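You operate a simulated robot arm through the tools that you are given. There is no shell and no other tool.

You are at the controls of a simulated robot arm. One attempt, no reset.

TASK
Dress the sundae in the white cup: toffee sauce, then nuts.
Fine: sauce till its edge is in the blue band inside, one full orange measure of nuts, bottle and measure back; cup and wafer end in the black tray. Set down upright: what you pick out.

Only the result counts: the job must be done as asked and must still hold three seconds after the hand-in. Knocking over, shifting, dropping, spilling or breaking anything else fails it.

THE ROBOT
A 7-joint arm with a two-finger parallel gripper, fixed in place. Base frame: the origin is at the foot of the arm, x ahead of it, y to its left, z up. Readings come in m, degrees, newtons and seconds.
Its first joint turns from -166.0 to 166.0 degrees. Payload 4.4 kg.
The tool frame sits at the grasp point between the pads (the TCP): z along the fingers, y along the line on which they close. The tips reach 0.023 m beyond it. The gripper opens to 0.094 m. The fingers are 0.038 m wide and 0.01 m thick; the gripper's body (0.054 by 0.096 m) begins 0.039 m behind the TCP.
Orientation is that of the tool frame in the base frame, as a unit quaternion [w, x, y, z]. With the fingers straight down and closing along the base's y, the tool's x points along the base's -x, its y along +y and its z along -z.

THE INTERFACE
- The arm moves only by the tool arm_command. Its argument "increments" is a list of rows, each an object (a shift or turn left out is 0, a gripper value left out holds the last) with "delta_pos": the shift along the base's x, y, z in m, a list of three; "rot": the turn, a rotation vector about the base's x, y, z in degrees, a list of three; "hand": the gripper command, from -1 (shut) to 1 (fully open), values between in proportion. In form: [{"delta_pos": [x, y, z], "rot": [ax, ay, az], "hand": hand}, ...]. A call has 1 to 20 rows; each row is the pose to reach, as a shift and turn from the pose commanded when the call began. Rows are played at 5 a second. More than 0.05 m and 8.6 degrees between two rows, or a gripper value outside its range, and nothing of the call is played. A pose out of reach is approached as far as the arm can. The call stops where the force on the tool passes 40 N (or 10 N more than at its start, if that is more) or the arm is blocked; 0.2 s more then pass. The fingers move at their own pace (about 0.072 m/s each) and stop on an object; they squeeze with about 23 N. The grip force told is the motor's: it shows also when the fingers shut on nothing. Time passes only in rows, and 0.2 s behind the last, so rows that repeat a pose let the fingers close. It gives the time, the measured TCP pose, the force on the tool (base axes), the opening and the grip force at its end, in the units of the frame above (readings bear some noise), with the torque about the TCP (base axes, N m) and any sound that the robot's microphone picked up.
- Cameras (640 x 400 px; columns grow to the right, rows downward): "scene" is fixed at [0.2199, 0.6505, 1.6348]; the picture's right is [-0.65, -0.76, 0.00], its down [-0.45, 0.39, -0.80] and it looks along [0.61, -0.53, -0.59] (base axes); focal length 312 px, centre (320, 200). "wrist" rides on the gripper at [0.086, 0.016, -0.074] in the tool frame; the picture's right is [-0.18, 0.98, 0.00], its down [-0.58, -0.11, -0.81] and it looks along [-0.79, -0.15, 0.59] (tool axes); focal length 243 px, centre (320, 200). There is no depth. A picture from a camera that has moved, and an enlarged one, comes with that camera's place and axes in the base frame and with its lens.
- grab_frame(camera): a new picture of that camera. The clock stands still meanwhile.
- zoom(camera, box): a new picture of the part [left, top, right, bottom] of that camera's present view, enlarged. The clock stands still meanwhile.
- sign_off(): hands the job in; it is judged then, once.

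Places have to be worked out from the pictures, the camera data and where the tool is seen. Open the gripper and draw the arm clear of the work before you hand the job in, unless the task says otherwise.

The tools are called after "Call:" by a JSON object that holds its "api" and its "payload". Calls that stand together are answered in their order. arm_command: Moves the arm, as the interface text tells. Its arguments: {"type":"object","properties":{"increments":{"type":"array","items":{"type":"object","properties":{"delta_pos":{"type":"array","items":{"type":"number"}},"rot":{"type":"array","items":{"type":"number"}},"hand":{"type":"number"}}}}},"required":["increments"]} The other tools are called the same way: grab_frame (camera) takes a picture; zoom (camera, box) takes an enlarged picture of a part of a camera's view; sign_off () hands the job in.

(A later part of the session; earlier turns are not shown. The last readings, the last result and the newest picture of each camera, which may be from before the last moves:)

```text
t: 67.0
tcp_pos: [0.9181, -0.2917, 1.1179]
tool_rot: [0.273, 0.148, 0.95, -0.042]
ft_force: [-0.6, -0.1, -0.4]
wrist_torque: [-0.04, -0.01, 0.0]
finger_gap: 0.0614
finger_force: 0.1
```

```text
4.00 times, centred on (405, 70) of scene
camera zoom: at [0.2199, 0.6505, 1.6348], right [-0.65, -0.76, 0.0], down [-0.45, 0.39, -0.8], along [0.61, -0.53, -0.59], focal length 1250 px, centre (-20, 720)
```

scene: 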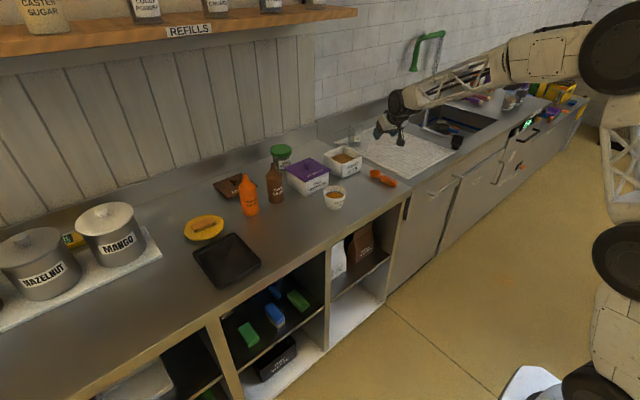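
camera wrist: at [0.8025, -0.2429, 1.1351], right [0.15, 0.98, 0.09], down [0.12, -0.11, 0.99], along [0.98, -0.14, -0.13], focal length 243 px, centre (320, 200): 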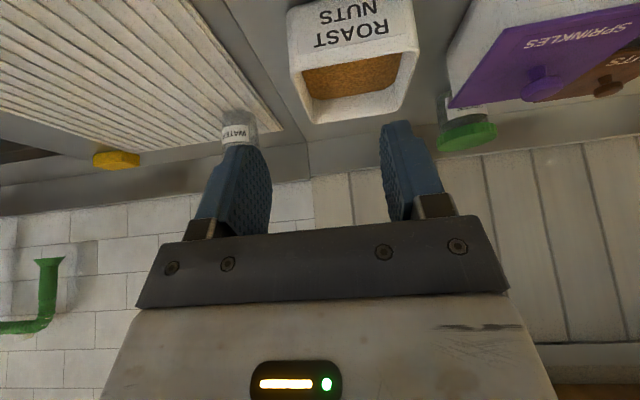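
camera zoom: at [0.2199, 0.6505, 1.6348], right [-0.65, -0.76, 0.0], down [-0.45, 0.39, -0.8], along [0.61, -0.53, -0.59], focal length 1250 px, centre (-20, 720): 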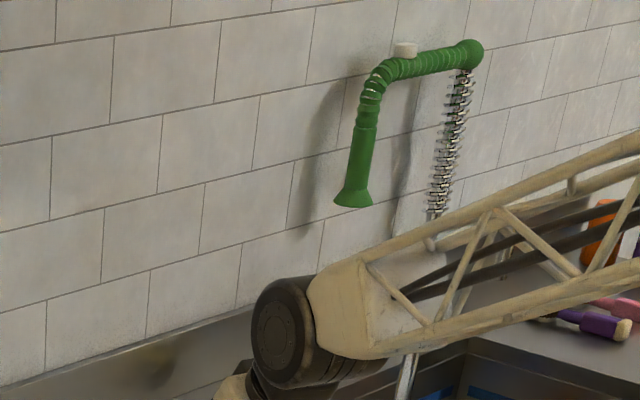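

All poses reached and the wrist is back on its normal branch. I repeat the reach test above the nuts box: TCP at about (1.0, −0.235), tilt 15°.

Call:
{"api": "arm_command", "payload": {"increments": [{"delta_pos": [0.016, 0.011, -0.005], "rot": [0.51, 3.36, 3.5]}, {"delta_pos": [0.033, 0.023, -0.01], "rot": [1.02, 6.72, 7]}, {"delta_pos": [0.049, 0.034, -0.015], "rot": [1.54, 10.1, 10.5]}, {"delta_pos": [0.066, 0.046, -0.02], "rot": [2.05, 13.4, 14]}, {"delta_pos": [0.082, 0.057, -0.025], "rot": [2.56, 16.8, 17.5]}, {"delta_pos": [0.082, 0.057, -0.025], "rot": [2.56, 16.8, 17.5]}]}}

Call:
{"api": "grab_frame", "payload": {"camera": "wrist"}}

Call:
{"api": "grab_frame", "payload": {"camera": "scene"}}

```text
t: 68.4
tcp_pos: [1.0003, -0.236, 1.0916]
tool_rot: [0.132, 0.0, 0.991, -0.001]
ft_force: [0.5, 0.5, 0.3]
wrist_torque: [0.02, -0.01, -0.02]
finger_gap: 0.061
finger_force: 0.1
```

```text
taken
camera wrist: at [0.898, -0.219, 1.1403], right [0.18, 0.98, 0.05], down [0.35, -0.11, 0.93], along [0.92, -0.15, -0.36], focal length 243 px, centre (320, 200)
```

wrist: 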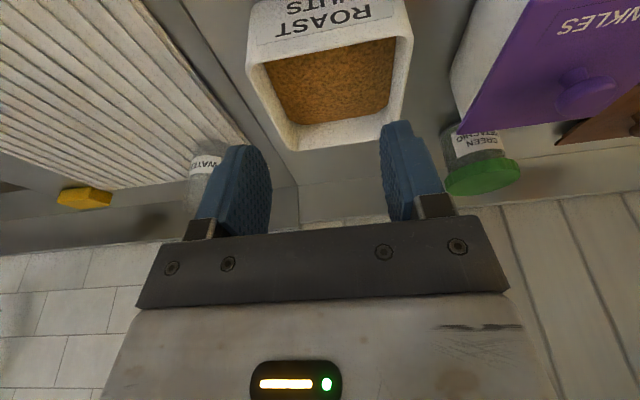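

```text
taken
```

scene: 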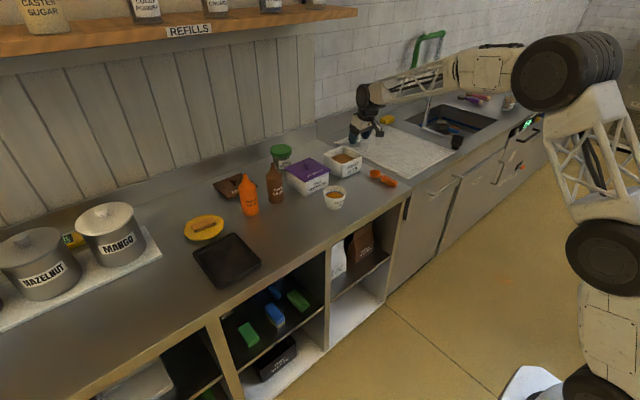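

The wrist is healthy: exact pose reached, and the box and nuts surface (z≈0.943) are now well measured. I test how far out and how vertical the tool can go here, still above the box.

Call:
{"api": "arm_command", "payload": {"increments": [{"delta_pos": [0.015, 0, -0.01], "rot": [0, 3, 0]}, {"delta_pos": [0.03, 0, -0.03], "rot": [0, 6, 0]}, {"delta_pos": [0.04, 0, -0.04], "rot": [0, 10, 0]}, {"delta_pos": [0.05, 0, -0.04], "rot": [0, 12, 0]}, {"delta_pos": [0.06, 0, -0.04], "rot": [0, 15, 0]}, {"delta_pos": [0.06, 0, -0.04], "rot": [0, 15, 0]}]}}

```text
t: 69.8
tcp_pos: [1.0598, -0.234, 1.0537]
tool_rot: [0.002, 0.0, 1.0, 0.001]
ft_force: [-0.6, 0.2, -0.2]
wrist_torque: [-0.03, -0.03, 0.02]
finger_gap: 0.0609
finger_force: 0.0
```

Reach is ample: the tool is vertical at x=1.06. Now I move back to look at the spoon from a pose just behind and above it.

Call:
{"api": "arm_command", "payload": {"increments": [{"delta_pos": [-0.04, -0.005, 0.02]}, {"delta_pos": [-0.085, -0.01, 0.03]}, {"delta_pos": [-0.13, -0.02, 0.03]}, {"delta_pos": [-0.175, -0.03, 0.03]}, {"delta_pos": [-0.22, -0.045, 0.03]}, {"delta_pos": [-0.26, -0.05, 0.03]}, {"delta_pos": [-0.26, -0.05, 0.03]}]}}

Call:
{"api": "grab_frame", "payload": {"camera": "wrist"}}

Call:
{"api": "zoom", "payload": {"camera": "scene", "box": [340, 140, 420, 200]}}

```text
t: 71.4
tcp_pos: [0.7989, -0.2855, 1.0839]
tool_rot: [0.002, 0.0, 1.0, 0.0]
ft_force: [-0.4, 0.8, -1.3]
wrist_torque: [-0.01, 0.02, 0.01]
finger_gap: 0.0611
finger_force: 0.1
```

```text
taken
camera wrist: at [0.7134, -0.2694, 1.1558], right [0.18, 0.98, 0.0], down [0.58, -0.11, 0.81], along [0.79, -0.15, -0.59], focal length 243 px, centre (320, 200)
```

wrist: 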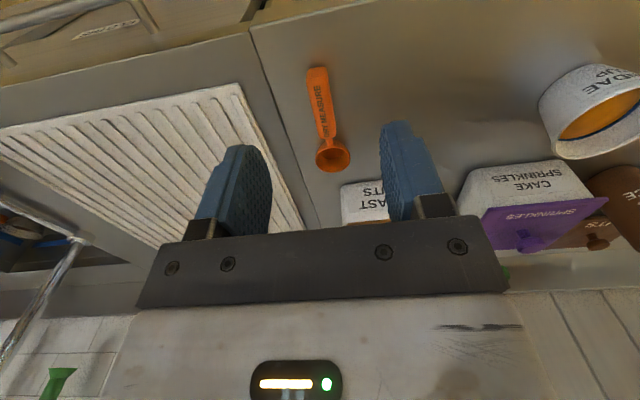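

```text
6.67 times, centred on (380, 170) of scene
camera zoom: at [0.2199, 0.6505, 1.6348], right [-0.65, -0.76, 0.0], down [-0.45, 0.39, -0.8], along [0.61, -0.53, -0.59], focal length 2083 px, centre (-80, 400)
```

zoom: 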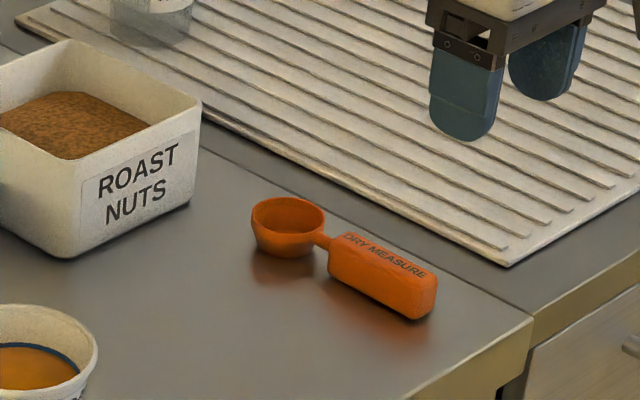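

I zoom the wrist view on the spoon to pin down the handle's position and direction.

Call:
{"api": "zoom", "payload": {"camera": "wrist", "box": [270, 50, 390, 180]}}

```text
3.08 times, centred on (330, 115) of wrist
camera zoom: at [0.7134, -0.2694, 1.1558], right [0.18, 0.98, 0.0], down [0.58, -0.11, 0.81], along [0.79, -0.15, -0.59], focal length 746 px, centre (289, 462)
```

zoom: 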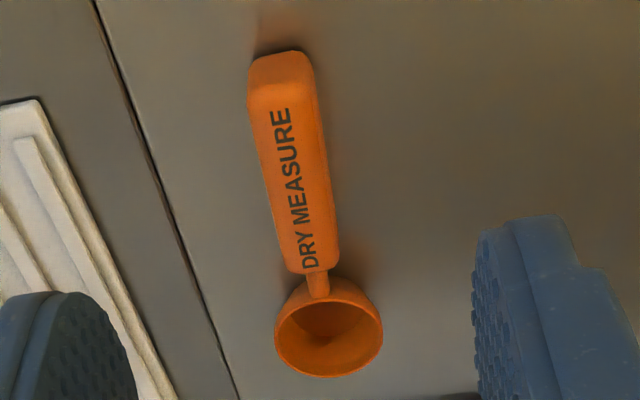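

Spoon measured: handle from x≈0.827 to 0.895 at y≈−0.29, parallel to x; bowl centre ≈(0.931,−0.29). I tilt to 40° and go to a pre-grasp 8 cm back along the tool axis.

Call:
{"api": "arm_command", "payload": {"increments": [{"delta_pos": [0.001, -0.001, -0.018], "rot": [0, -8, 0], "hand": 0.3}, {"delta_pos": [0.002, -0.002, -0.037], "rot": [0, -16, 0]}, {"delta_pos": [0.003, -0.003, -0.056], "rot": [0, -24, 0]}, {"delta_pos": [0.004, -0.0045, -0.075], "rot": [0, -32, 0]}, {"delta_pos": [0.0047, -0.0055, -0.0926], "rot": [0, -40, 0]}, {"delta_pos": [0.0047, -0.0055, -0.0926], "rot": [0, -40, 0]}]}}

Call:
{"api": "grab_frame", "payload": {"camera": "wrist"}}

Call:
{"api": "zoom", "payload": {"camera": "scene", "box": [340, 130, 440, 200]}}

```text
t: 72.8
tcp_pos: [0.8044, -0.2901, 0.9896]
tool_rot: [0.345, 0.001, 0.939, 0.0]
ft_force: [0.3, 0.0, -0.2]
wrist_torque: [0.01, -0.02, 0.01]
finger_gap: 0.0611
finger_force: 0.0
```

```text
taken
camera wrist: at [0.6909, -0.2741, 0.9896], right [0.14, 0.98, 0.12], down [-0.08, -0.11, 0.99], along [0.99, -0.15, 0.06], focal length 243 px, centre (320, 200)
```

wrist: 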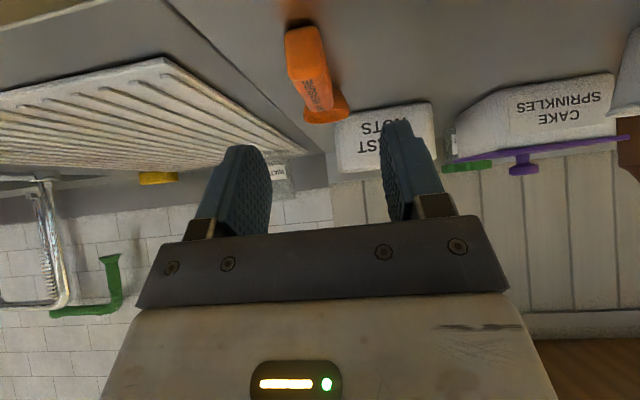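

```text
5.71 times, centred on (390, 165) of scene
camera zoom: at [0.2199, 0.6505, 1.6348], right [-0.65, -0.76, 0.0], down [-0.45, 0.39, -0.8], along [0.61, -0.53, -0.59], focal length 1786 px, centre (-80, 400)
```

zoom: 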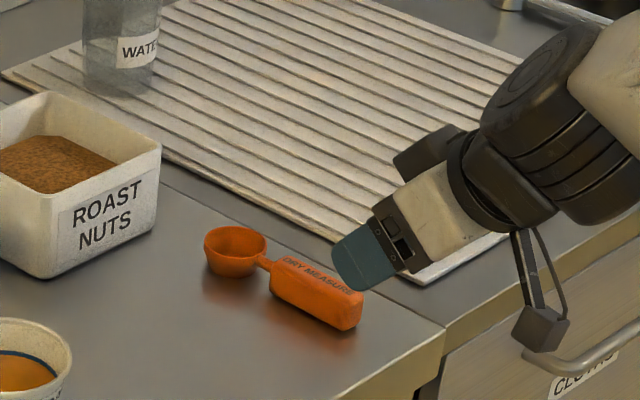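

Aligned within ~2 mm. I slide down along the tool axis onto the handle.

Call:
{"api": "arm_command", "payload": {"increments": [{"delta_pos": [0.0127, -0.0006, -0.0149]}, {"delta_pos": [0.0253, -0.0012, -0.0298]}, {"delta_pos": [0.038, -0.0018, -0.0447]}, {"delta_pos": [0.0465, -0.0022, -0.0547]}, {"delta_pos": [0.0465, -0.0022, -0.0547]}]}}

Call:
{"api": "grab_frame", "payload": {"camera": "wrist"}}

Call:
{"api": "zoom", "payload": {"camera": "scene", "box": [350, 150, 430, 200]}}

```text
t: 74.0
tcp_pos: [0.8514, -0.2913, 0.9352]
tool_rot: [0.343, 0.0, 0.939, 0.0]
ft_force: [0.3, -0.9, 1.2]
wrist_torque: [-0.02, 0.0, 0.0]
finger_gap: 0.0613
finger_force: 0.0
```

```text
taken
camera wrist: at [0.7379, -0.2767, 0.9353], right [0.14, 0.98, 0.12], down [-0.08, -0.11, 0.99], along [0.99, -0.15, 0.06], focal length 243 px, centre (320, 200)
```

wrist: 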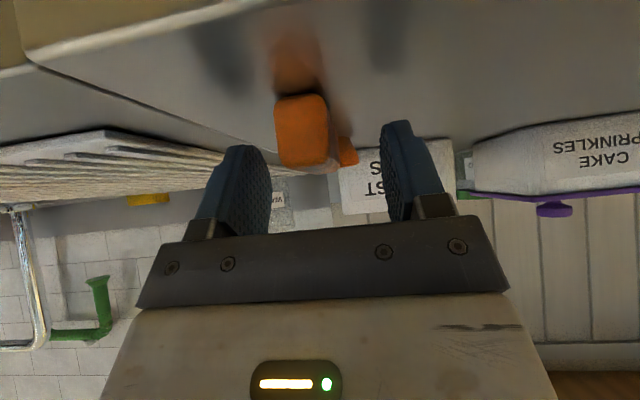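

```text
8.00 times, centred on (390, 175) of scene
camera zoom: at [0.2199, 0.6505, 1.6348], right [-0.65, -0.76, 0.0], down [-0.45, 0.39, -0.8], along [0.61, -0.53, -0.59], focal length 2500 px, centre (-240, 400)
```

zoom: 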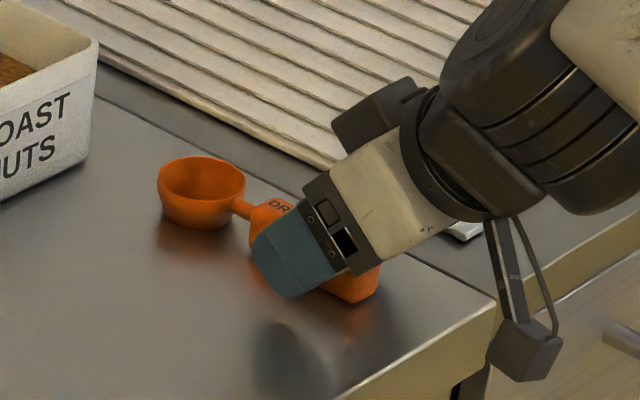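

Well placed; I shift 2 mm in −y, drop 4 mm more, and close on the handle.

Call:
{"api": "arm_command", "payload": {"increments": [{"delta_pos": [0.001, -0.002, -0.002]}, {"delta_pos": [0.002, -0.002, -0.0045]}, {"delta_pos": [0.002, -0.002, -0.0045], "hand": -0.2}, {"delta_pos": [0.002, -0.002, -0.0045], "hand": -0.6}, {"delta_pos": [0.002, -0.002, -0.0045], "hand": -1}, {"delta_pos": [0.002, -0.002, -0.0045], "hand": -1}, {"delta_pos": [0.002, -0.002, -0.0045], "hand": -1}]}}

Call:
{"api": "grab_frame", "payload": {"camera": "wrist"}}

Call:
{"api": "zoom", "payload": {"camera": "scene", "box": [350, 150, 430, 200]}}

```text
t: 75.6
tcp_pos: [0.8526, -0.2939, 0.9317]
tool_rot: [0.344, 0.0, 0.939, 0.0]
ft_force: [-0.9, -0.4, 1.7]
wrist_torque: [-0.02, -0.11, -0.02]
finger_gap: 0.0215
finger_force: 23.0
```

```text
taken
camera wrist: at [0.7398, -0.2786, 0.9309], right [0.14, 0.98, 0.12], down [-0.08, -0.11, 0.99], along [0.99, -0.15, 0.06], focal length 243 px, centre (320, 200)
```

wrist: 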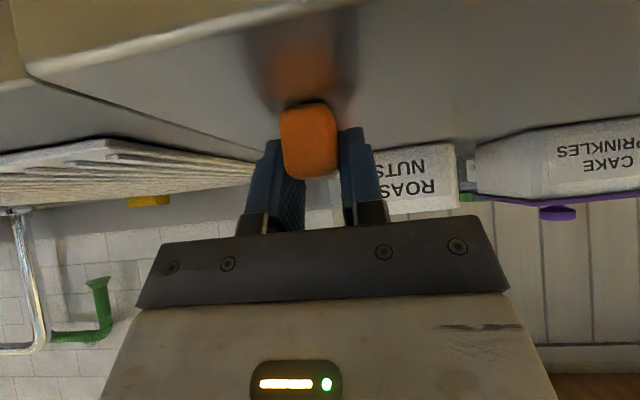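

```text
8.00 times, centred on (390, 175) of scene
camera zoom: at [0.2199, 0.6505, 1.6348], right [-0.65, -0.76, 0.0], down [-0.45, 0.39, -0.8], along [0.61, -0.53, -0.59], focal length 2500 px, centre (-240, 400)
```

zoom: 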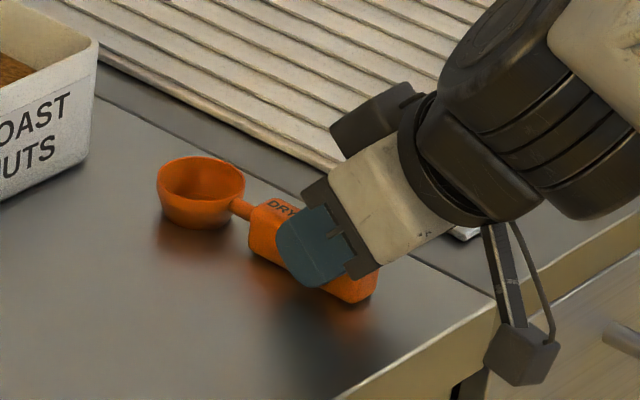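

Spoon gripped (21.5 mm, 23 N). I lift it straight up and check that it stays level.

Call:
{"api": "arm_command", "payload": {"increments": [{"delta_pos": [0, 0, 0.01]}, {"delta_pos": [0, 0, 0.03]}, {"delta_pos": [0, 0, 0.06]}, {"delta_pos": [0, 0, 0.09]}, {"delta_pos": [0, 0, 0.09]}]}}

Call:
{"api": "zoom", "payload": {"camera": "scene", "box": [330, 110, 430, 180]}}

Call:
{"api": "grab_frame", "payload": {"camera": "wrist"}}

```text
t: 76.8
tcp_pos: [0.8535, -0.2933, 1.0197]
tool_rot: [0.343, 0.0, 0.939, 0.0]
ft_force: [1.0, 0.0, -0.1]
wrist_torque: [-0.02, 0.03, -0.01]
finger_gap: 0.0216
finger_force: 23.6
```

```text
5.71 times, centred on (380, 145) of scene
camera zoom: at [0.2199, 0.6505, 1.6348], right [-0.65, -0.76, 0.0], down [-0.45, 0.39, -0.8], along [0.61, -0.53, -0.59], focal length 1786 px, centre (-23, 514)
```

zoom: 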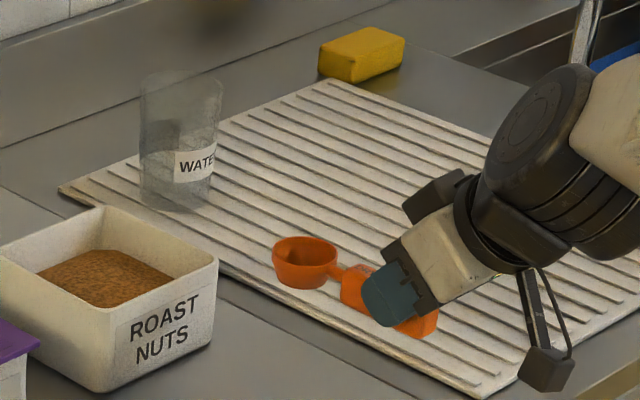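

```text
taken
camera wrist: at [0.7395, -0.2782, 1.0208], right [0.14, 0.98, 0.12], down [-0.08, -0.11, 0.99], along [0.99, -0.15, 0.06], focal length 243 px, centre (320, 200)
```

wrist: 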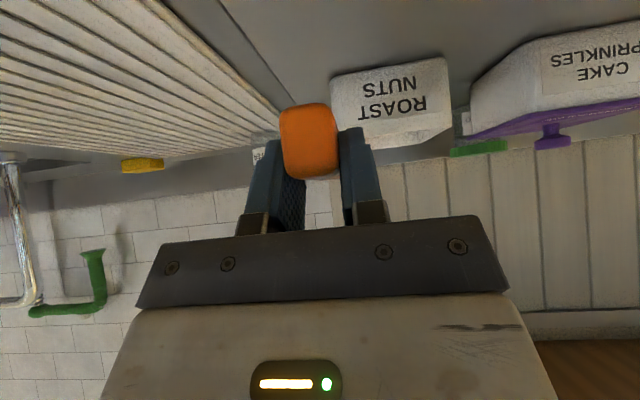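

Spoon is held level. I carry it over the nuts box while pitching the bowl down 50°, staying above the rim.

Call:
{"api": "arm_command", "payload": {"increments": [{"delta_pos": [0.0, 0.0, 0.03]}, {"delta_pos": [0.02, 0.007, 0.06], "rot": [0, 6, 0]}, {"delta_pos": [0.045, 0.015, 0.07], "rot": [0, 12, 0]}, {"delta_pos": [0.07, 0.024, 0.075], "rot": [0, 19, 0]}, {"delta_pos": [0.095, 0.032, 0.075], "rot": [0, 26, 0]}, {"delta_pos": [0.12, 0.041, 0.07], "rot": [0, 34, 0]}, {"delta_pos": [0.145, 0.049, 0.06], "rot": [0, 42, 0]}, {"delta_pos": [0.166, 0.0573, 0.05], "rot": [0, 50, 0]}, {"delta_pos": [0.166, 0.0573, 0.05], "rot": [0, 50, 0]}]}}

Call:
{"api": "zoom", "payload": {"camera": "scene", "box": [310, 110, 410, 180]}}

Call:
{"api": "grab_frame", "payload": {"camera": "wrist"}}

```text
t: 78.8
tcp_pos: [1.0193, -0.2372, 1.0704]
tool_rot: [-0.086, 0.001, 0.996, 0.0]
ft_force: [0.2, -0.5, -0.2]
wrist_torque: [0.05, -0.01, -0.01]
finger_gap: 0.0213
finger_force: 22.8
```

```text
5.71 times, centred on (360, 145) of scene
camera zoom: at [0.2199, 0.6505, 1.6348], right [-0.65, -0.76, 0.0], down [-0.45, 0.39, -0.8], along [0.61, -0.53, -0.59], focal length 1786 px, centre (91, 514)
```

zoom: 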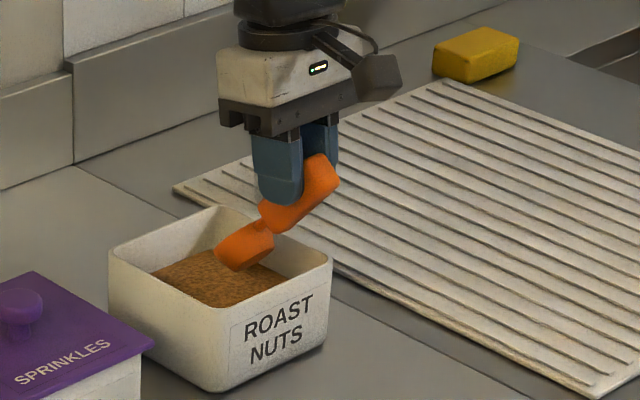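

```text
taken
camera wrist: at [0.948, -0.2208, 1.1577], right [0.18, 0.98, -0.03], down [0.71, -0.11, 0.69], along [0.68, -0.15, -0.72], focal length 243 px, centre (320, 200)
```

wrist: 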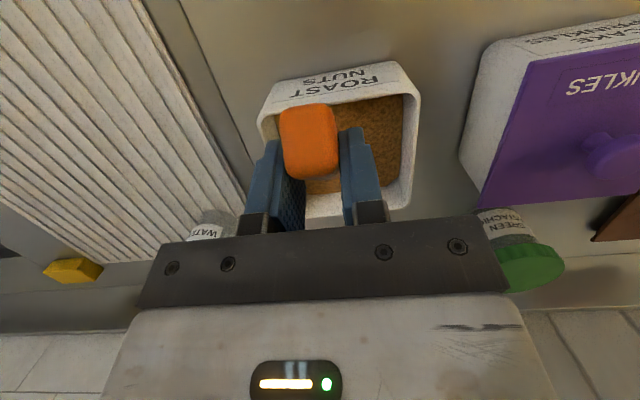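

Box is at x 1.025–1.148, y −0.29 to −0.168, and the bowl is over it. I lower the bowl into the nuts pitched 50° and push forward inside the box.

Call:
{"api": "arm_command", "payload": {"increments": [{"delta_pos": [0.003, 0.002, -0.025]}, {"delta_pos": [0.007, 0.005, -0.05]}, {"delta_pos": [0.0102, 0.0072, -0.0704]}, {"delta_pos": [0.0192, 0.0072, -0.0744]}, {"delta_pos": [0.028, 0.0072, -0.078]}, {"delta_pos": [0.0362, 0.0072, -0.0804]}, {"delta_pos": [0.0362, 0.0072, -0.0804]}]}}

Call:
{"api": "zoom", "payload": {"camera": "scene", "box": [310, 120, 390, 180]}}

Call:
{"api": "grab_frame", "payload": {"camera": "wrist"}}

```text
t: 80.4
tcp_pos: [1.0547, -0.2298, 0.9897]
tool_rot: [-0.086, -0.001, 0.996, 0.0]
ft_force: [-1.1, 0.4, 9.6]
wrist_torque: [0.01, -0.47, -0.01]
finger_gap: 0.0217
finger_force: 23.6
```

```text
6.67 times, centred on (350, 150) of scene
camera zoom: at [0.2199, 0.6505, 1.6348], right [-0.65, -0.76, 0.0], down [-0.45, 0.39, -0.8], along [0.61, -0.53, -0.59], focal length 2083 px, centre (120, 533)
```

zoom: 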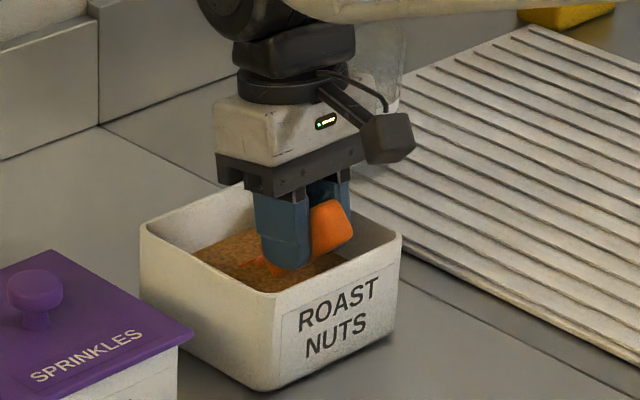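

```text
taken
camera wrist: at [0.9833, -0.2138, 1.0771], right [0.18, 0.98, -0.03], down [0.71, -0.11, 0.7], along [0.68, -0.15, -0.72], focal length 243 px, centre (320, 200)
```

wrist: 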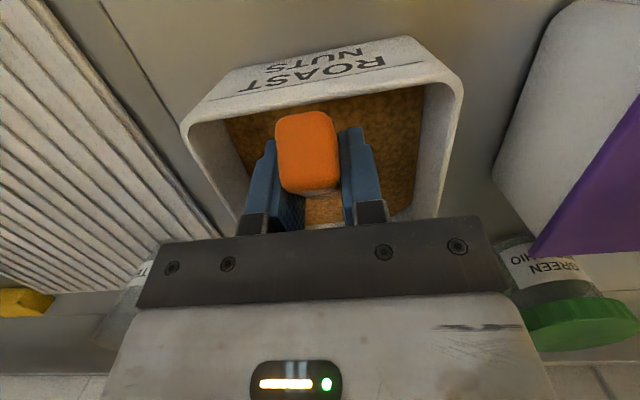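

The bowl is buried and lightly touching the box floor (9.6 N). Before lifting I take a closer look.

Call:
{"api": "zoom", "payload": {"camera": "scene", "box": [325, 140, 370, 170]}}

Call:
{"api": "zoom", "payload": {"camera": "wrist", "box": [220, 70, 460, 230]}}

```text
13.33 times, centred on (348, 155) of scene
camera zoom: at [0.2199, 0.6505, 1.6348], right [-0.65, -0.76, 0.0], down [-0.45, 0.39, -0.8], along [0.61, -0.53, -0.59], focal length 4167 px, centre (-47, 800)
```

zoom: 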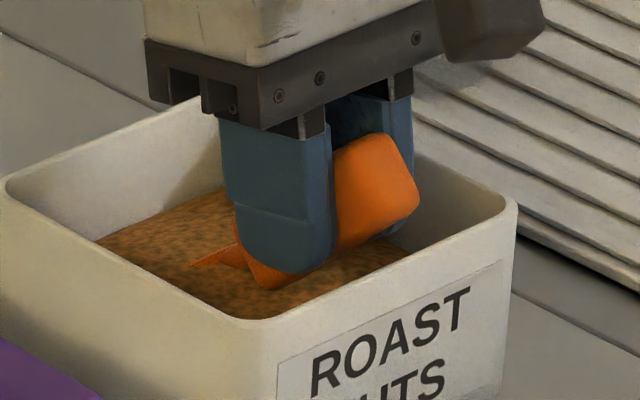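

```text
2.50 times, centred on (340, 150) of wrist
camera zoom: at [0.9833, -0.2138, 1.0771], right [0.18, 0.98, -0.03], down [0.71, -0.11, 0.7], along [0.68, -0.15, -0.72], focal length 606 px, centre (270, 325)
```

zoom: 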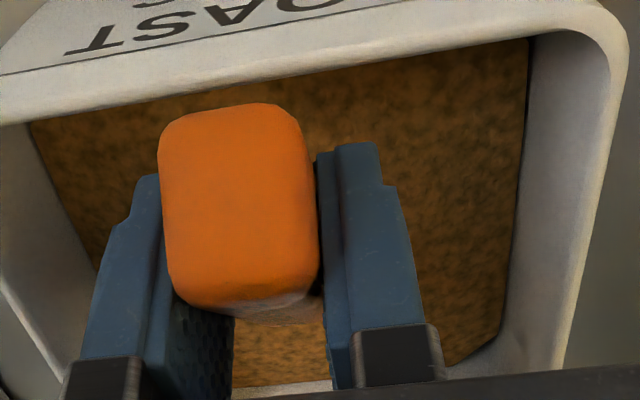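

The bowl is fully below the nuts' surface. I now level it while raising, keeping handle and fingers clear of the front wall.

Call:
{"api": "arm_command", "payload": {"increments": [{"delta_pos": [0.0, 0, 0.003], "rot": [0, 0, 0]}, {"delta_pos": [-0.0042, 0, 0.0045], "rot": [0, -5, 0]}, {"delta_pos": [-0.0088, 0, 0.0065], "rot": [0, -10, 0]}, {"delta_pos": [-0.013, 0, 0.0085], "rot": [0, -15, 0]}, {"delta_pos": [-0.0167, 0, 0.0106], "rot": [0, -20, 0]}, {"delta_pos": [-0.0198, 0, 0.0115], "rot": [0, -25, 0]}, {"delta_pos": [-0.0225, 0, 0.0121], "rot": [0, -30, 0]}, {"delta_pos": [-0.0245, 0, 0.0136], "rot": [0, -35, 0]}, {"delta_pos": [-0.026, 0, 0.0145], "rot": [0, -40, 0]}, {"delta_pos": [-0.0269, 0, 0.0155], "rot": [0, -45, 0]}, {"delta_pos": [-0.0272, 0, 0.018], "rot": [0, -50, 0]}, {"delta_pos": [-0.0272, 0, 0.018], "rot": [0, -50, 0]}]}}

Call:
{"api": "zoom", "payload": {"camera": "scene", "box": [310, 120, 390, 180]}}

Call:
{"api": "zoom", "payload": {"camera": "scene", "box": [325, 135, 370, 165]}}

```text
t: 83.0
tcp_pos: [1.0285, -0.2304, 1.0096]
tool_rot: [0.344, -0.001, 0.939, 0.001]
ft_force: [-0.3, 0.6, -0.6]
wrist_torque: [0.02, 0.04, 0.01]
finger_gap: 0.0216
finger_force: 22.8
```

```text
6.67 times, centred on (350, 150) of scene
camera zoom: at [0.2199, 0.6505, 1.6348], right [-0.65, -0.76, 0.0], down [-0.45, 0.39, -0.8], along [0.61, -0.53, -0.59], focal length 2083 px, centre (120, 533)
```

zoom: 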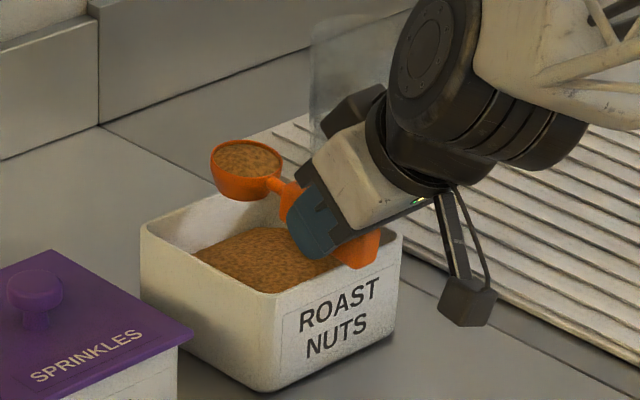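

```text
13.33 times, centred on (348, 150) of scene
camera zoom: at [0.2199, 0.6505, 1.6348], right [-0.65, -0.76, 0.0], down [-0.45, 0.39, -0.8], along [0.61, -0.53, -0.59], focal length 4167 px, centre (-47, 867)
```

zoom: 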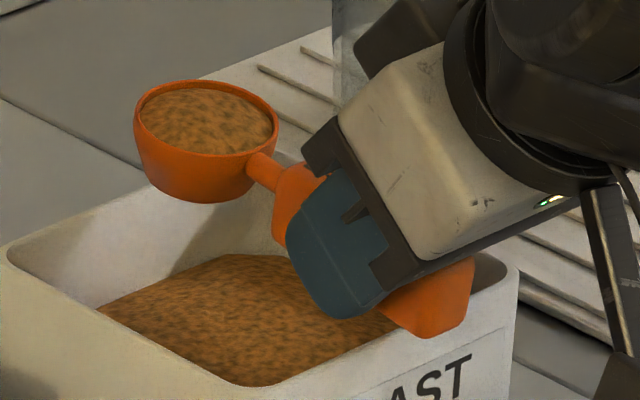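

The measure is heaped full. I check how the spoon sits in the grip after touching the floor of the box.

Call:
{"api": "grab_frame", "payload": {"camera": "wrist"}}

Call:
{"api": "zoom", "payload": {"camera": "scene", "box": [330, 132, 360, 152]}}

```text
taken
camera wrist: at [0.9145, -0.2142, 1.0082], right [0.14, 0.98, 0.12], down [-0.08, -0.11, 0.99], along [0.99, -0.15, 0.06], focal length 243 px, centre (320, 200)
```

wrist: 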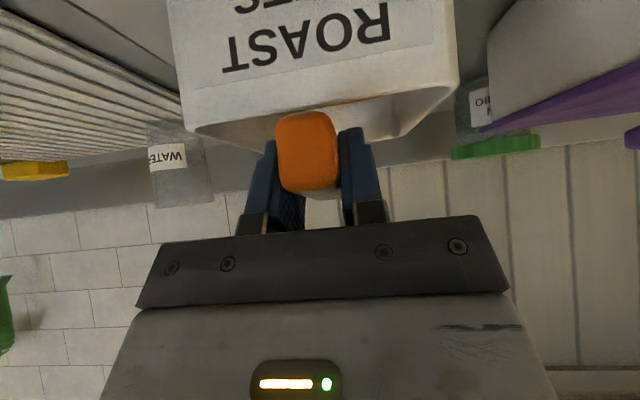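

```text
16.00 times, centred on (345, 142) of scene
camera zoom: at [0.2199, 0.6505, 1.6348], right [-0.65, -0.76, 0.0], down [-0.45, 0.39, -0.8], along [0.61, -0.53, -0.59], focal length 5000 px, centre (-80, 1128)
```

zoom: 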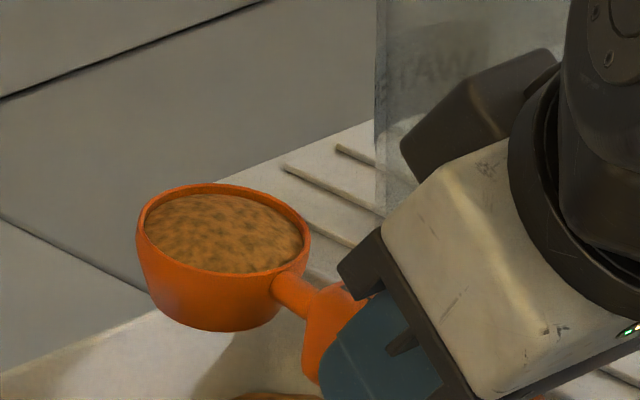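

The measure is full, with the bowl pitched up ~8° in the grip. I raise it gently, level it by 8°, and look again.

Call:
{"api": "arm_command", "payload": {"increments": [{"delta_pos": [0, 0, 0.015], "rot": [0, 2, 0]}, {"delta_pos": [0, 0, 0.03], "rot": [0, 4, 0]}, {"delta_pos": [0, 0, 0.045], "rot": [0, 6, 0]}, {"delta_pos": [0, 0, 0.06], "rot": [0, 8, 0]}, {"delta_pos": [0, 0, 0.06], "rot": [0, 8, 0]}]}}

Call:
{"api": "zoom", "payload": {"camera": "scene", "box": [325, 110, 385, 150]}}

```text
t: 84.2
tcp_pos: [1.0281, -0.2302, 1.0683]
tool_rot: [0.276, 0.0, 0.961, 0.0]
ft_force: [0.9, 0.0, -1.0]
wrist_torque: [-0.01, 0.01, 0.0]
finger_gap: 0.0214
finger_force: 22.8
```

```text
10.00 times, centred on (355, 130) of scene
camera zoom: at [0.2199, 0.6505, 1.6348], right [-0.65, -0.76, 0.0], down [-0.45, 0.39, -0.8], along [0.61, -0.53, -0.59], focal length 3125 px, centre (-30, 900)
```

zoom: 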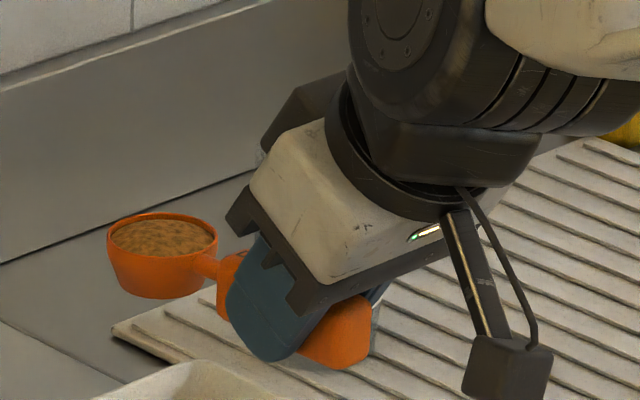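

The bowl is level and full. I carry it level to the cup, bowl aligned just to the −y side of the cup's centre.

Call:
{"api": "arm_command", "payload": {"increments": [{"delta_pos": [-0.01, 0.01, 0]}, {"delta_pos": [-0.03, 0.03, 0]}, {"delta_pos": [-0.052, 0.052, 0]}, {"delta_pos": [-0.075, 0.075, 0]}, {"delta_pos": [-0.098, 0.098, 0]}, {"delta_pos": [-0.121, 0.121, 0]}, {"delta_pos": [-0.144, 0.144, 0]}, {"delta_pos": [-0.167, 0.167, 0]}, {"delta_pos": [-0.187, 0.187, 0]}, {"delta_pos": [-0.198, 0.197, 0]}, {"delta_pos": [-0.198, 0.197, 0]}]}}

Call:
{"api": "zoom", "payload": {"camera": "scene", "box": [300, 140, 400, 210]}}

Call:
{"api": "grab_frame", "payload": {"camera": "wrist"}}

Call:
{"api": "grab_frame", "payload": {"camera": "scene"}}

```text
t: 86.6
tcp_pos: [0.8307, -0.0329, 1.0683]
tool_rot: [0.278, 0.0, 0.961, 0.0]
ft_force: [-0.3, -0.1, 0.0]
wrist_torque: [0.03, 0.02, 0.02]
finger_gap: 0.0215
finger_force: 22.8
```

```text
5.71 times, centred on (350, 175) of scene
camera zoom: at [0.2199, 0.6505, 1.6348], right [-0.65, -0.76, 0.0], down [-0.45, 0.39, -0.8], along [0.61, -0.53, -0.59], focal length 1786 px, centre (149, 343)
```

zoom: 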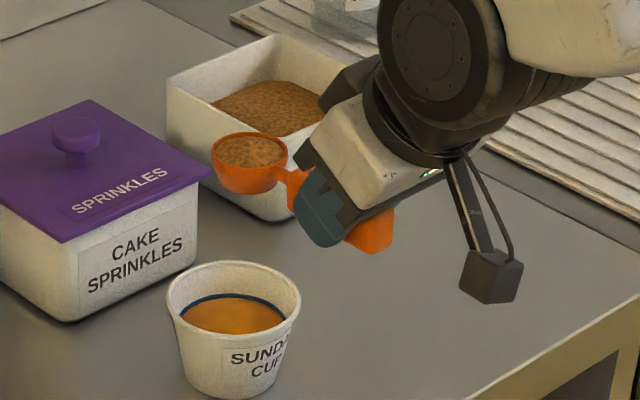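

```text
taken
camera wrist: at [0.718, -0.0171, 1.0849], right [0.16, 0.98, 0.1], down [0.06, -0.11, 0.99], along [0.99, -0.15, -0.08], focal length 243 px, centre (320, 200)
```

wrist: 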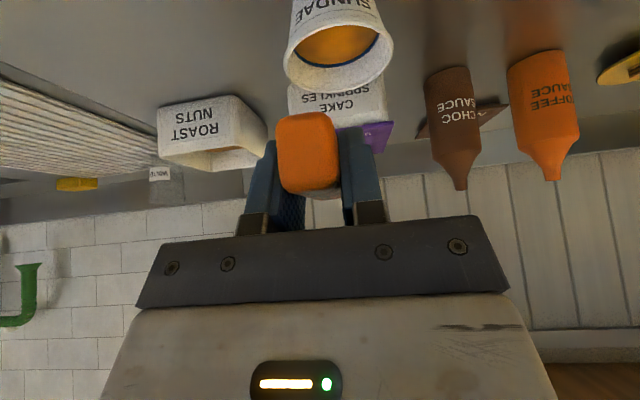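

```text
taken
```

scene: 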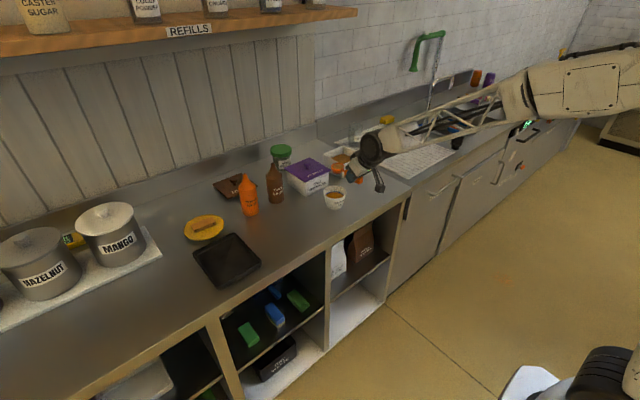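

The bowl is over the cup, about 13 mm to the −y side, since the nuts will leave over its +y lip. I lower to just above the rim and start rolling the spoon toward +y.

Call:
{"api": "arm_command", "payload": {"increments": [{"delta_pos": [0, 0, -0.02]}, {"delta_pos": [0, 0, -0.04]}, {"delta_pos": [0, 0, -0.057]}, {"delta_pos": [0, 0, -0.057], "rot": [-5, 0, 0]}, {"delta_pos": [0, 0, -0.057], "rot": [-10, 0, 0]}, {"delta_pos": [0, 0, -0.057], "rot": [-15, 0, 0]}, {"delta_pos": [0, 0, -0.057], "rot": [-20, 0, 0]}, {"delta_pos": [0, 0, -0.057], "rot": [-25, 0, 0]}]}}

Call:
{"api": "zoom", "payload": {"camera": "scene", "box": [310, 155, 390, 205]}}

```text
t: 88.4
tcp_pos: [0.832, -0.0327, 1.0117]
tool_rot: [0.27, -0.06, 0.938, -0.208]
ft_force: [0.4, -0.4, -0.8]
wrist_torque: [0.0, 0.03, -0.04]
finger_gap: 0.0213
finger_force: 23.1
```

```text
8.00 times, centred on (350, 180) of scene
camera zoom: at [0.2199, 0.6505, 1.6348], right [-0.65, -0.76, 0.0], down [-0.45, 0.39, -0.8], along [0.61, -0.53, -0.59], focal length 2500 px, centre (80, 360)
```

zoom: 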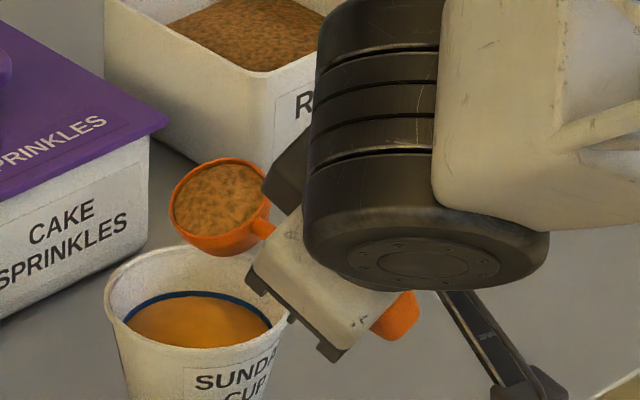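

At 25° the nuts still hold; the bowl hangs over the cup. Continue rolling to 60°.

Call:
{"api": "arm_command", "payload": {"increments": [{"rot": [-5, 0, 0]}, {"rot": [-10, 0, 0]}, {"rot": [-15, 0, 0]}, {"rot": [-20, 0, 0]}]}}

Call:
{"api": "zoom", "payload": {"camera": "scene", "box": [310, 155, 390, 205]}}

```text
t: 89.4
tcp_pos: [0.8312, -0.0333, 1.0118]
tool_rot: [0.257, -0.106, 0.888, -0.367]
ft_force: [-0.2, 0.4, 0.1]
wrist_torque: [0.04, -0.01, -0.04]
finger_gap: 0.0217
finger_force: 22.8
```

```text
8.00 times, centred on (350, 180) of scene
camera zoom: at [0.2199, 0.6505, 1.6348], right [-0.65, -0.76, 0.0], down [-0.45, 0.39, -0.8], along [0.61, -0.53, -0.59], focal length 2500 px, centre (80, 360)
```

zoom: 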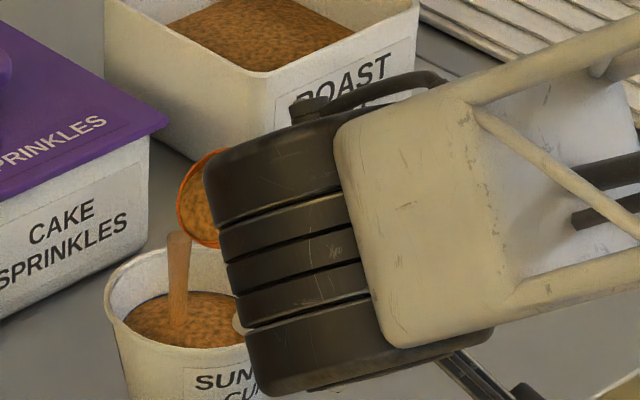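

Nuts are pouring into the cup. I keep rolling steadily to empty the measure.

Call:
{"api": "arm_command", "payload": {"increments": [{"rot": [-4, 0, 0]}, {"rot": [-8, 0, 0]}, {"rot": [-12, 0, 0]}, {"rot": [-16, 0, 0]}, {"rot": [-20, 0, 0]}, {"rot": [-24, 0, 0]}]}}

Call:
{"api": "zoom", "payload": {"camera": "scene", "box": [310, 155, 390, 205]}}

Call:
{"api": "grab_frame", "payload": {"camera": "wrist"}}

```text
t: 90.8
tcp_pos: [0.8309, -0.0329, 1.0117]
tool_rot: [0.229, -0.158, 0.791, -0.544]
ft_force: [-0.4, -0.9, -0.3]
wrist_torque: [0.02, 0.0, 0.02]
finger_gap: 0.0215
finger_force: 22.8
```

```text
8.00 times, centred on (350, 180) of scene
camera zoom: at [0.2199, 0.6505, 1.6348], right [-0.65, -0.76, 0.0], down [-0.45, 0.39, -0.8], along [0.61, -0.53, -0.59], focal length 2500 px, centre (80, 360)
```

zoom: 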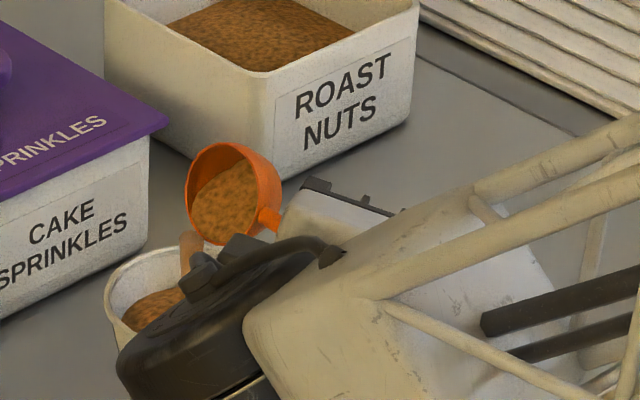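

```text
taken
camera wrist: at [0.7181, -0.0115, 1.0012], right [0.16, 0.44, -0.88], down [0.06, 0.89, 0.46], along [0.99, -0.13, 0.11], focal length 243 px, centre (320, 200)
```

wrist: 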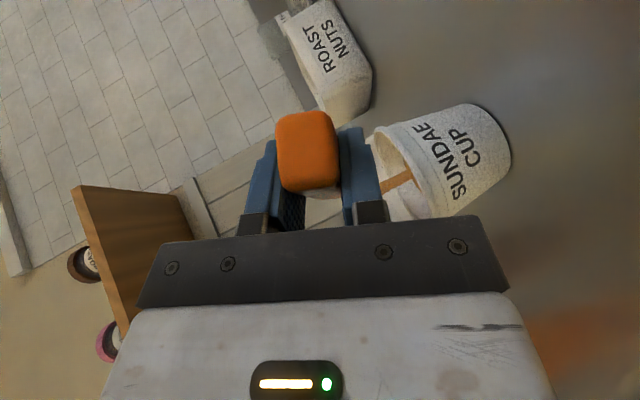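

Still draining. I roll on to ~95°.

Call:
{"api": "arm_command", "payload": {"increments": [{"rot": [-5, 0, 0]}, {"rot": [-10, 0, 0]}, {"rot": [-15, 0, 0]}, {"rot": [-20, 0, 0]}, {"rot": [-26, 0, 0]}, {"rot": [-26, 0, 0]}]}}

Call:
{"api": "zoom", "payload": {"camera": "scene", "box": [310, 155, 390, 205]}}

Call:
{"api": "grab_frame", "payload": {"camera": "wrist"}}

```text
t: 92.2
tcp_pos: [0.8306, -0.0322, 1.0118]
tool_rot: [-0.187, 0.204, -0.649, 0.709]
ft_force: [0.2, 0.1, -0.1]
wrist_torque: [-0.03, 0.03, 0.0]
finger_gap: 0.0216
finger_force: 22.8
```

```text
8.00 times, centred on (350, 180) of scene
camera zoom: at [0.2199, 0.6505, 1.6348], right [-0.65, -0.76, 0.0], down [-0.45, 0.39, -0.8], along [0.61, -0.53, -0.59], focal length 2500 px, centre (80, 360)
```

zoom: 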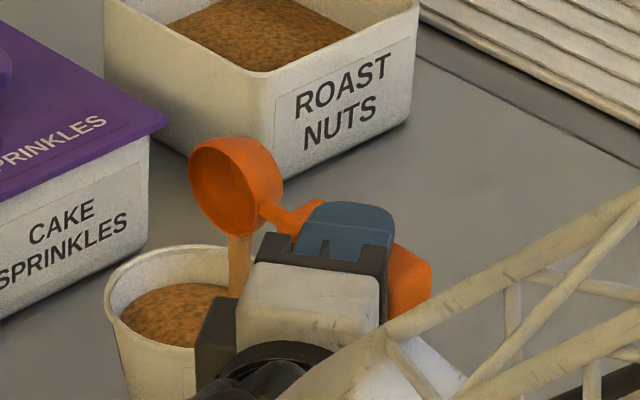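

```text
taken
camera wrist: at [0.7181, -0.0176, 0.993], right [0.16, 0.01, -0.99], down [0.06, 1.0, 0.02], along [0.99, -0.06, 0.16], focal length 243 px, centre (320, 200)
```

wrist: 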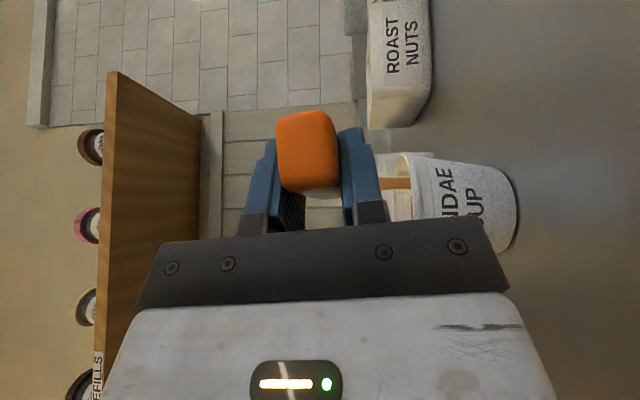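

The bowl looks empty now, with the last of the stream falling. I hold a second and check.

Call:
{"api": "arm_command", "payload": {"increments": [{"rot": [-3, 0, 0]}, {"rot": [-5, 0, 0]}, {"rot": [-5, 0, 0]}, {"rot": [-5, 0, 0]}]}}

Call:
{"api": "zoom", "payload": {"camera": "scene", "box": [310, 155, 390, 205]}}

```text
t: 93.2
tcp_pos: [0.8293, -0.0324, 1.0118]
tool_rot: [-0.178, 0.213, -0.618, 0.736]
ft_force: [-0.5, -0.3, -1.5]
wrist_torque: [0.02, 0.04, -0.01]
finger_gap: 0.0213
finger_force: 23.0
```

```text
8.00 times, centred on (350, 180) of scene
camera zoom: at [0.2199, 0.6505, 1.6348], right [-0.65, -0.76, 0.0], down [-0.45, 0.39, -0.8], along [0.61, -0.53, -0.59], focal length 2500 px, centre (80, 360)
```

zoom: 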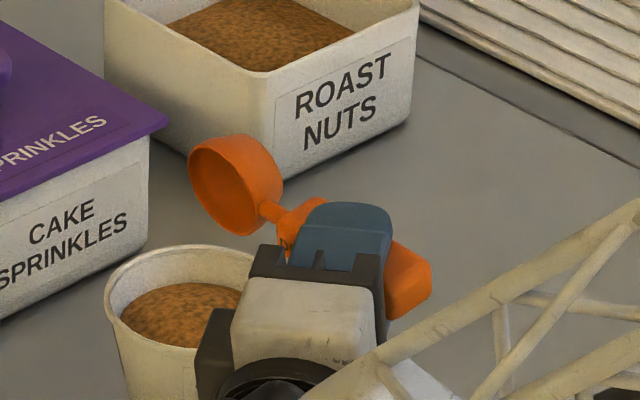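

The measure is empty and all nuts are in the cup. I raise a little and roll back to level along the same path.

Call:
{"api": "arm_command", "payload": {"increments": [{"delta_pos": [0, 0, 0.015]}, {"delta_pos": [0, 0, 0.03], "rot": [6, 0, 0]}, {"delta_pos": [0, 0, 0.04], "rot": [12, 0, 0]}, {"delta_pos": [0, 0, 0.05], "rot": [18, 0, 0]}, {"delta_pos": [0, 0, 0.05], "rot": [24, 0, 0]}, {"delta_pos": [0, 0, 0.05], "rot": [30, 0, 0]}, {"delta_pos": [0, 0, 0.05], "rot": [36, 0, 0]}, {"delta_pos": [0, 0, 0.05], "rot": [42, 0, 0]}, {"delta_pos": [0, 0, 0.05], "rot": [48, 0, 0]}, {"delta_pos": [0, 0, 0.05], "rot": [54, 0, 0]}, {"delta_pos": [0, 0, 0.05], "rot": [60, 0, 0]}, {"delta_pos": [0, 0, 0.05], "rot": [66, 0, 0]}, {"delta_pos": [0, 0, 0.05], "rot": [72, 0, 0]}, {"delta_pos": [0, 0, 0.05], "rot": [78, 0, 0]}, {"delta_pos": [0, 0, 0.05], "rot": [84, 0, 0]}, {"delta_pos": [0, 0, 0.05], "rot": [90, 0, 0]}, {"delta_pos": [0, 0, 0.05], "rot": [95, 0, 0]}, {"delta_pos": [0, 0, 0.05], "rot": [100, 0, 0]}, {"delta_pos": [0, 0, 0.05], "rot": [100, 0, 0]}]}}

Call:
{"api": "zoom", "payload": {"camera": "scene", "box": [310, 140, 410, 210]}}

Call:
{"api": "zoom", "payload": {"camera": "scene", "box": [318, 180, 358, 205]}}

```text
t: 97.2
tcp_pos: [0.8305, -0.033, 1.062]
tool_rot: [0.277, 0.0, 0.961, 0.0]
ft_force: [-0.7, 2.1, -0.5]
wrist_torque: [0.01, -0.01, -0.02]
finger_gap: 0.0216
finger_force: 22.8
```

```text
5.71 times, centred on (360, 175) of scene
camera zoom: at [0.2199, 0.6505, 1.6348], right [-0.65, -0.76, 0.0], down [-0.45, 0.39, -0.8], along [0.61, -0.53, -0.59], focal length 1786 px, centre (91, 343)
```

zoom: 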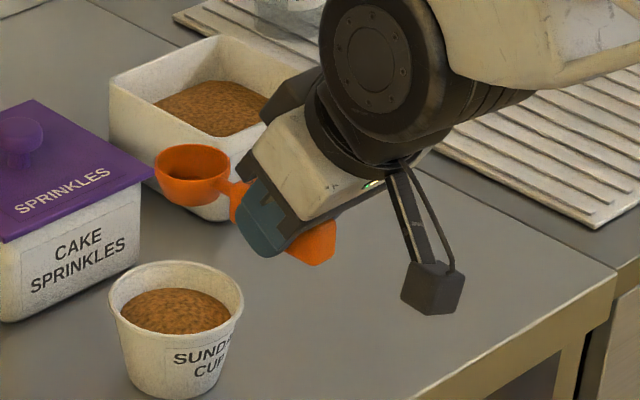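

```text
16.00 times, centred on (338, 192) of scene
camera zoom: at [0.2199, 0.6505, 1.6348], right [-0.65, -0.76, 0.0], down [-0.45, 0.39, -0.8], along [0.61, -0.53, -0.59], focal length 5000 px, centre (32, 320)
```

zoom: 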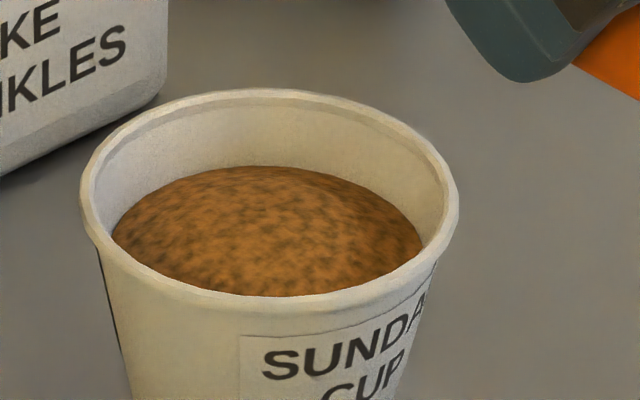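

Sundae done: nuts cover the sauce, nothing spilled, and the spoon is empty. I take the spoon back over its original spot.

Call:
{"api": "arm_command", "payload": {"increments": [{"delta_pos": [0.0, -0.03, 0]}, {"delta_pos": [0.0, -0.07, 0]}, {"delta_pos": [0.0, -0.115, 0]}, {"delta_pos": [0.005, -0.16, 0]}, {"delta_pos": [0.01, -0.205, 0]}, {"delta_pos": [0.016, -0.24, -0.01]}, {"delta_pos": [0.0205, -0.2606, -0.04]}, {"delta_pos": [0.0205, -0.2606, -0.08]}, {"delta_pos": [0.0205, -0.2606, -0.105]}, {"delta_pos": [0.0205, -0.2606, -0.105]}]}}

Call:
{"api": "zoom", "payload": {"camera": "scene", "box": [340, 140, 420, 200]}}

Call:
{"api": "grab_frame", "payload": {"camera": "wrist"}}

```text
t: 99.4
tcp_pos: [0.8505, -0.2946, 0.9558]
tool_rot: [0.277, 0.0, 0.961, 0.0]
ft_force: [0.0, 0.0, -0.1]
wrist_torque: [-0.03, 0.01, 0.0]
finger_gap: 0.0217
finger_force: 22.9
```

```text
6.67 times, centred on (380, 170) of scene
camera zoom: at [0.2199, 0.6505, 1.6348], right [-0.65, -0.76, 0.0], down [-0.45, 0.39, -0.8], along [0.61, -0.53, -0.59], focal length 2083 px, centre (-80, 400)
```

zoom: 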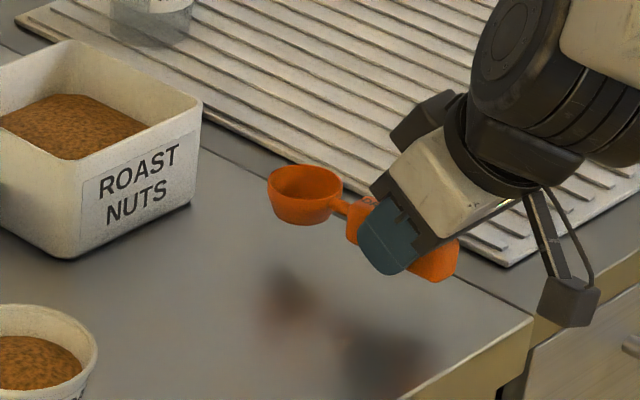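

```text
taken
camera wrist: at [0.7393, -0.2783, 0.9715], right [0.16, 0.98, 0.1], down [0.06, -0.11, 0.99], along [0.99, -0.15, -0.08], focal length 243 px, centre (320, 200)
```

wrist: 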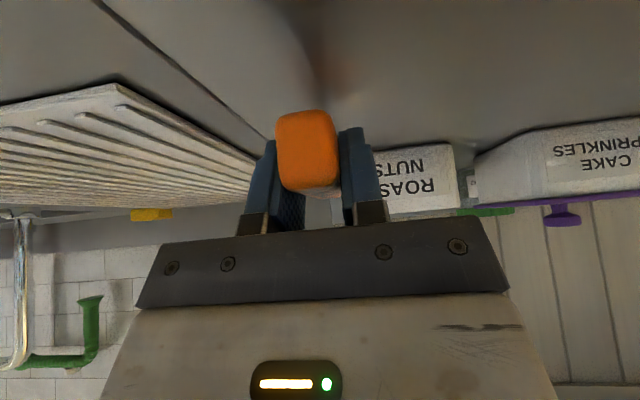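

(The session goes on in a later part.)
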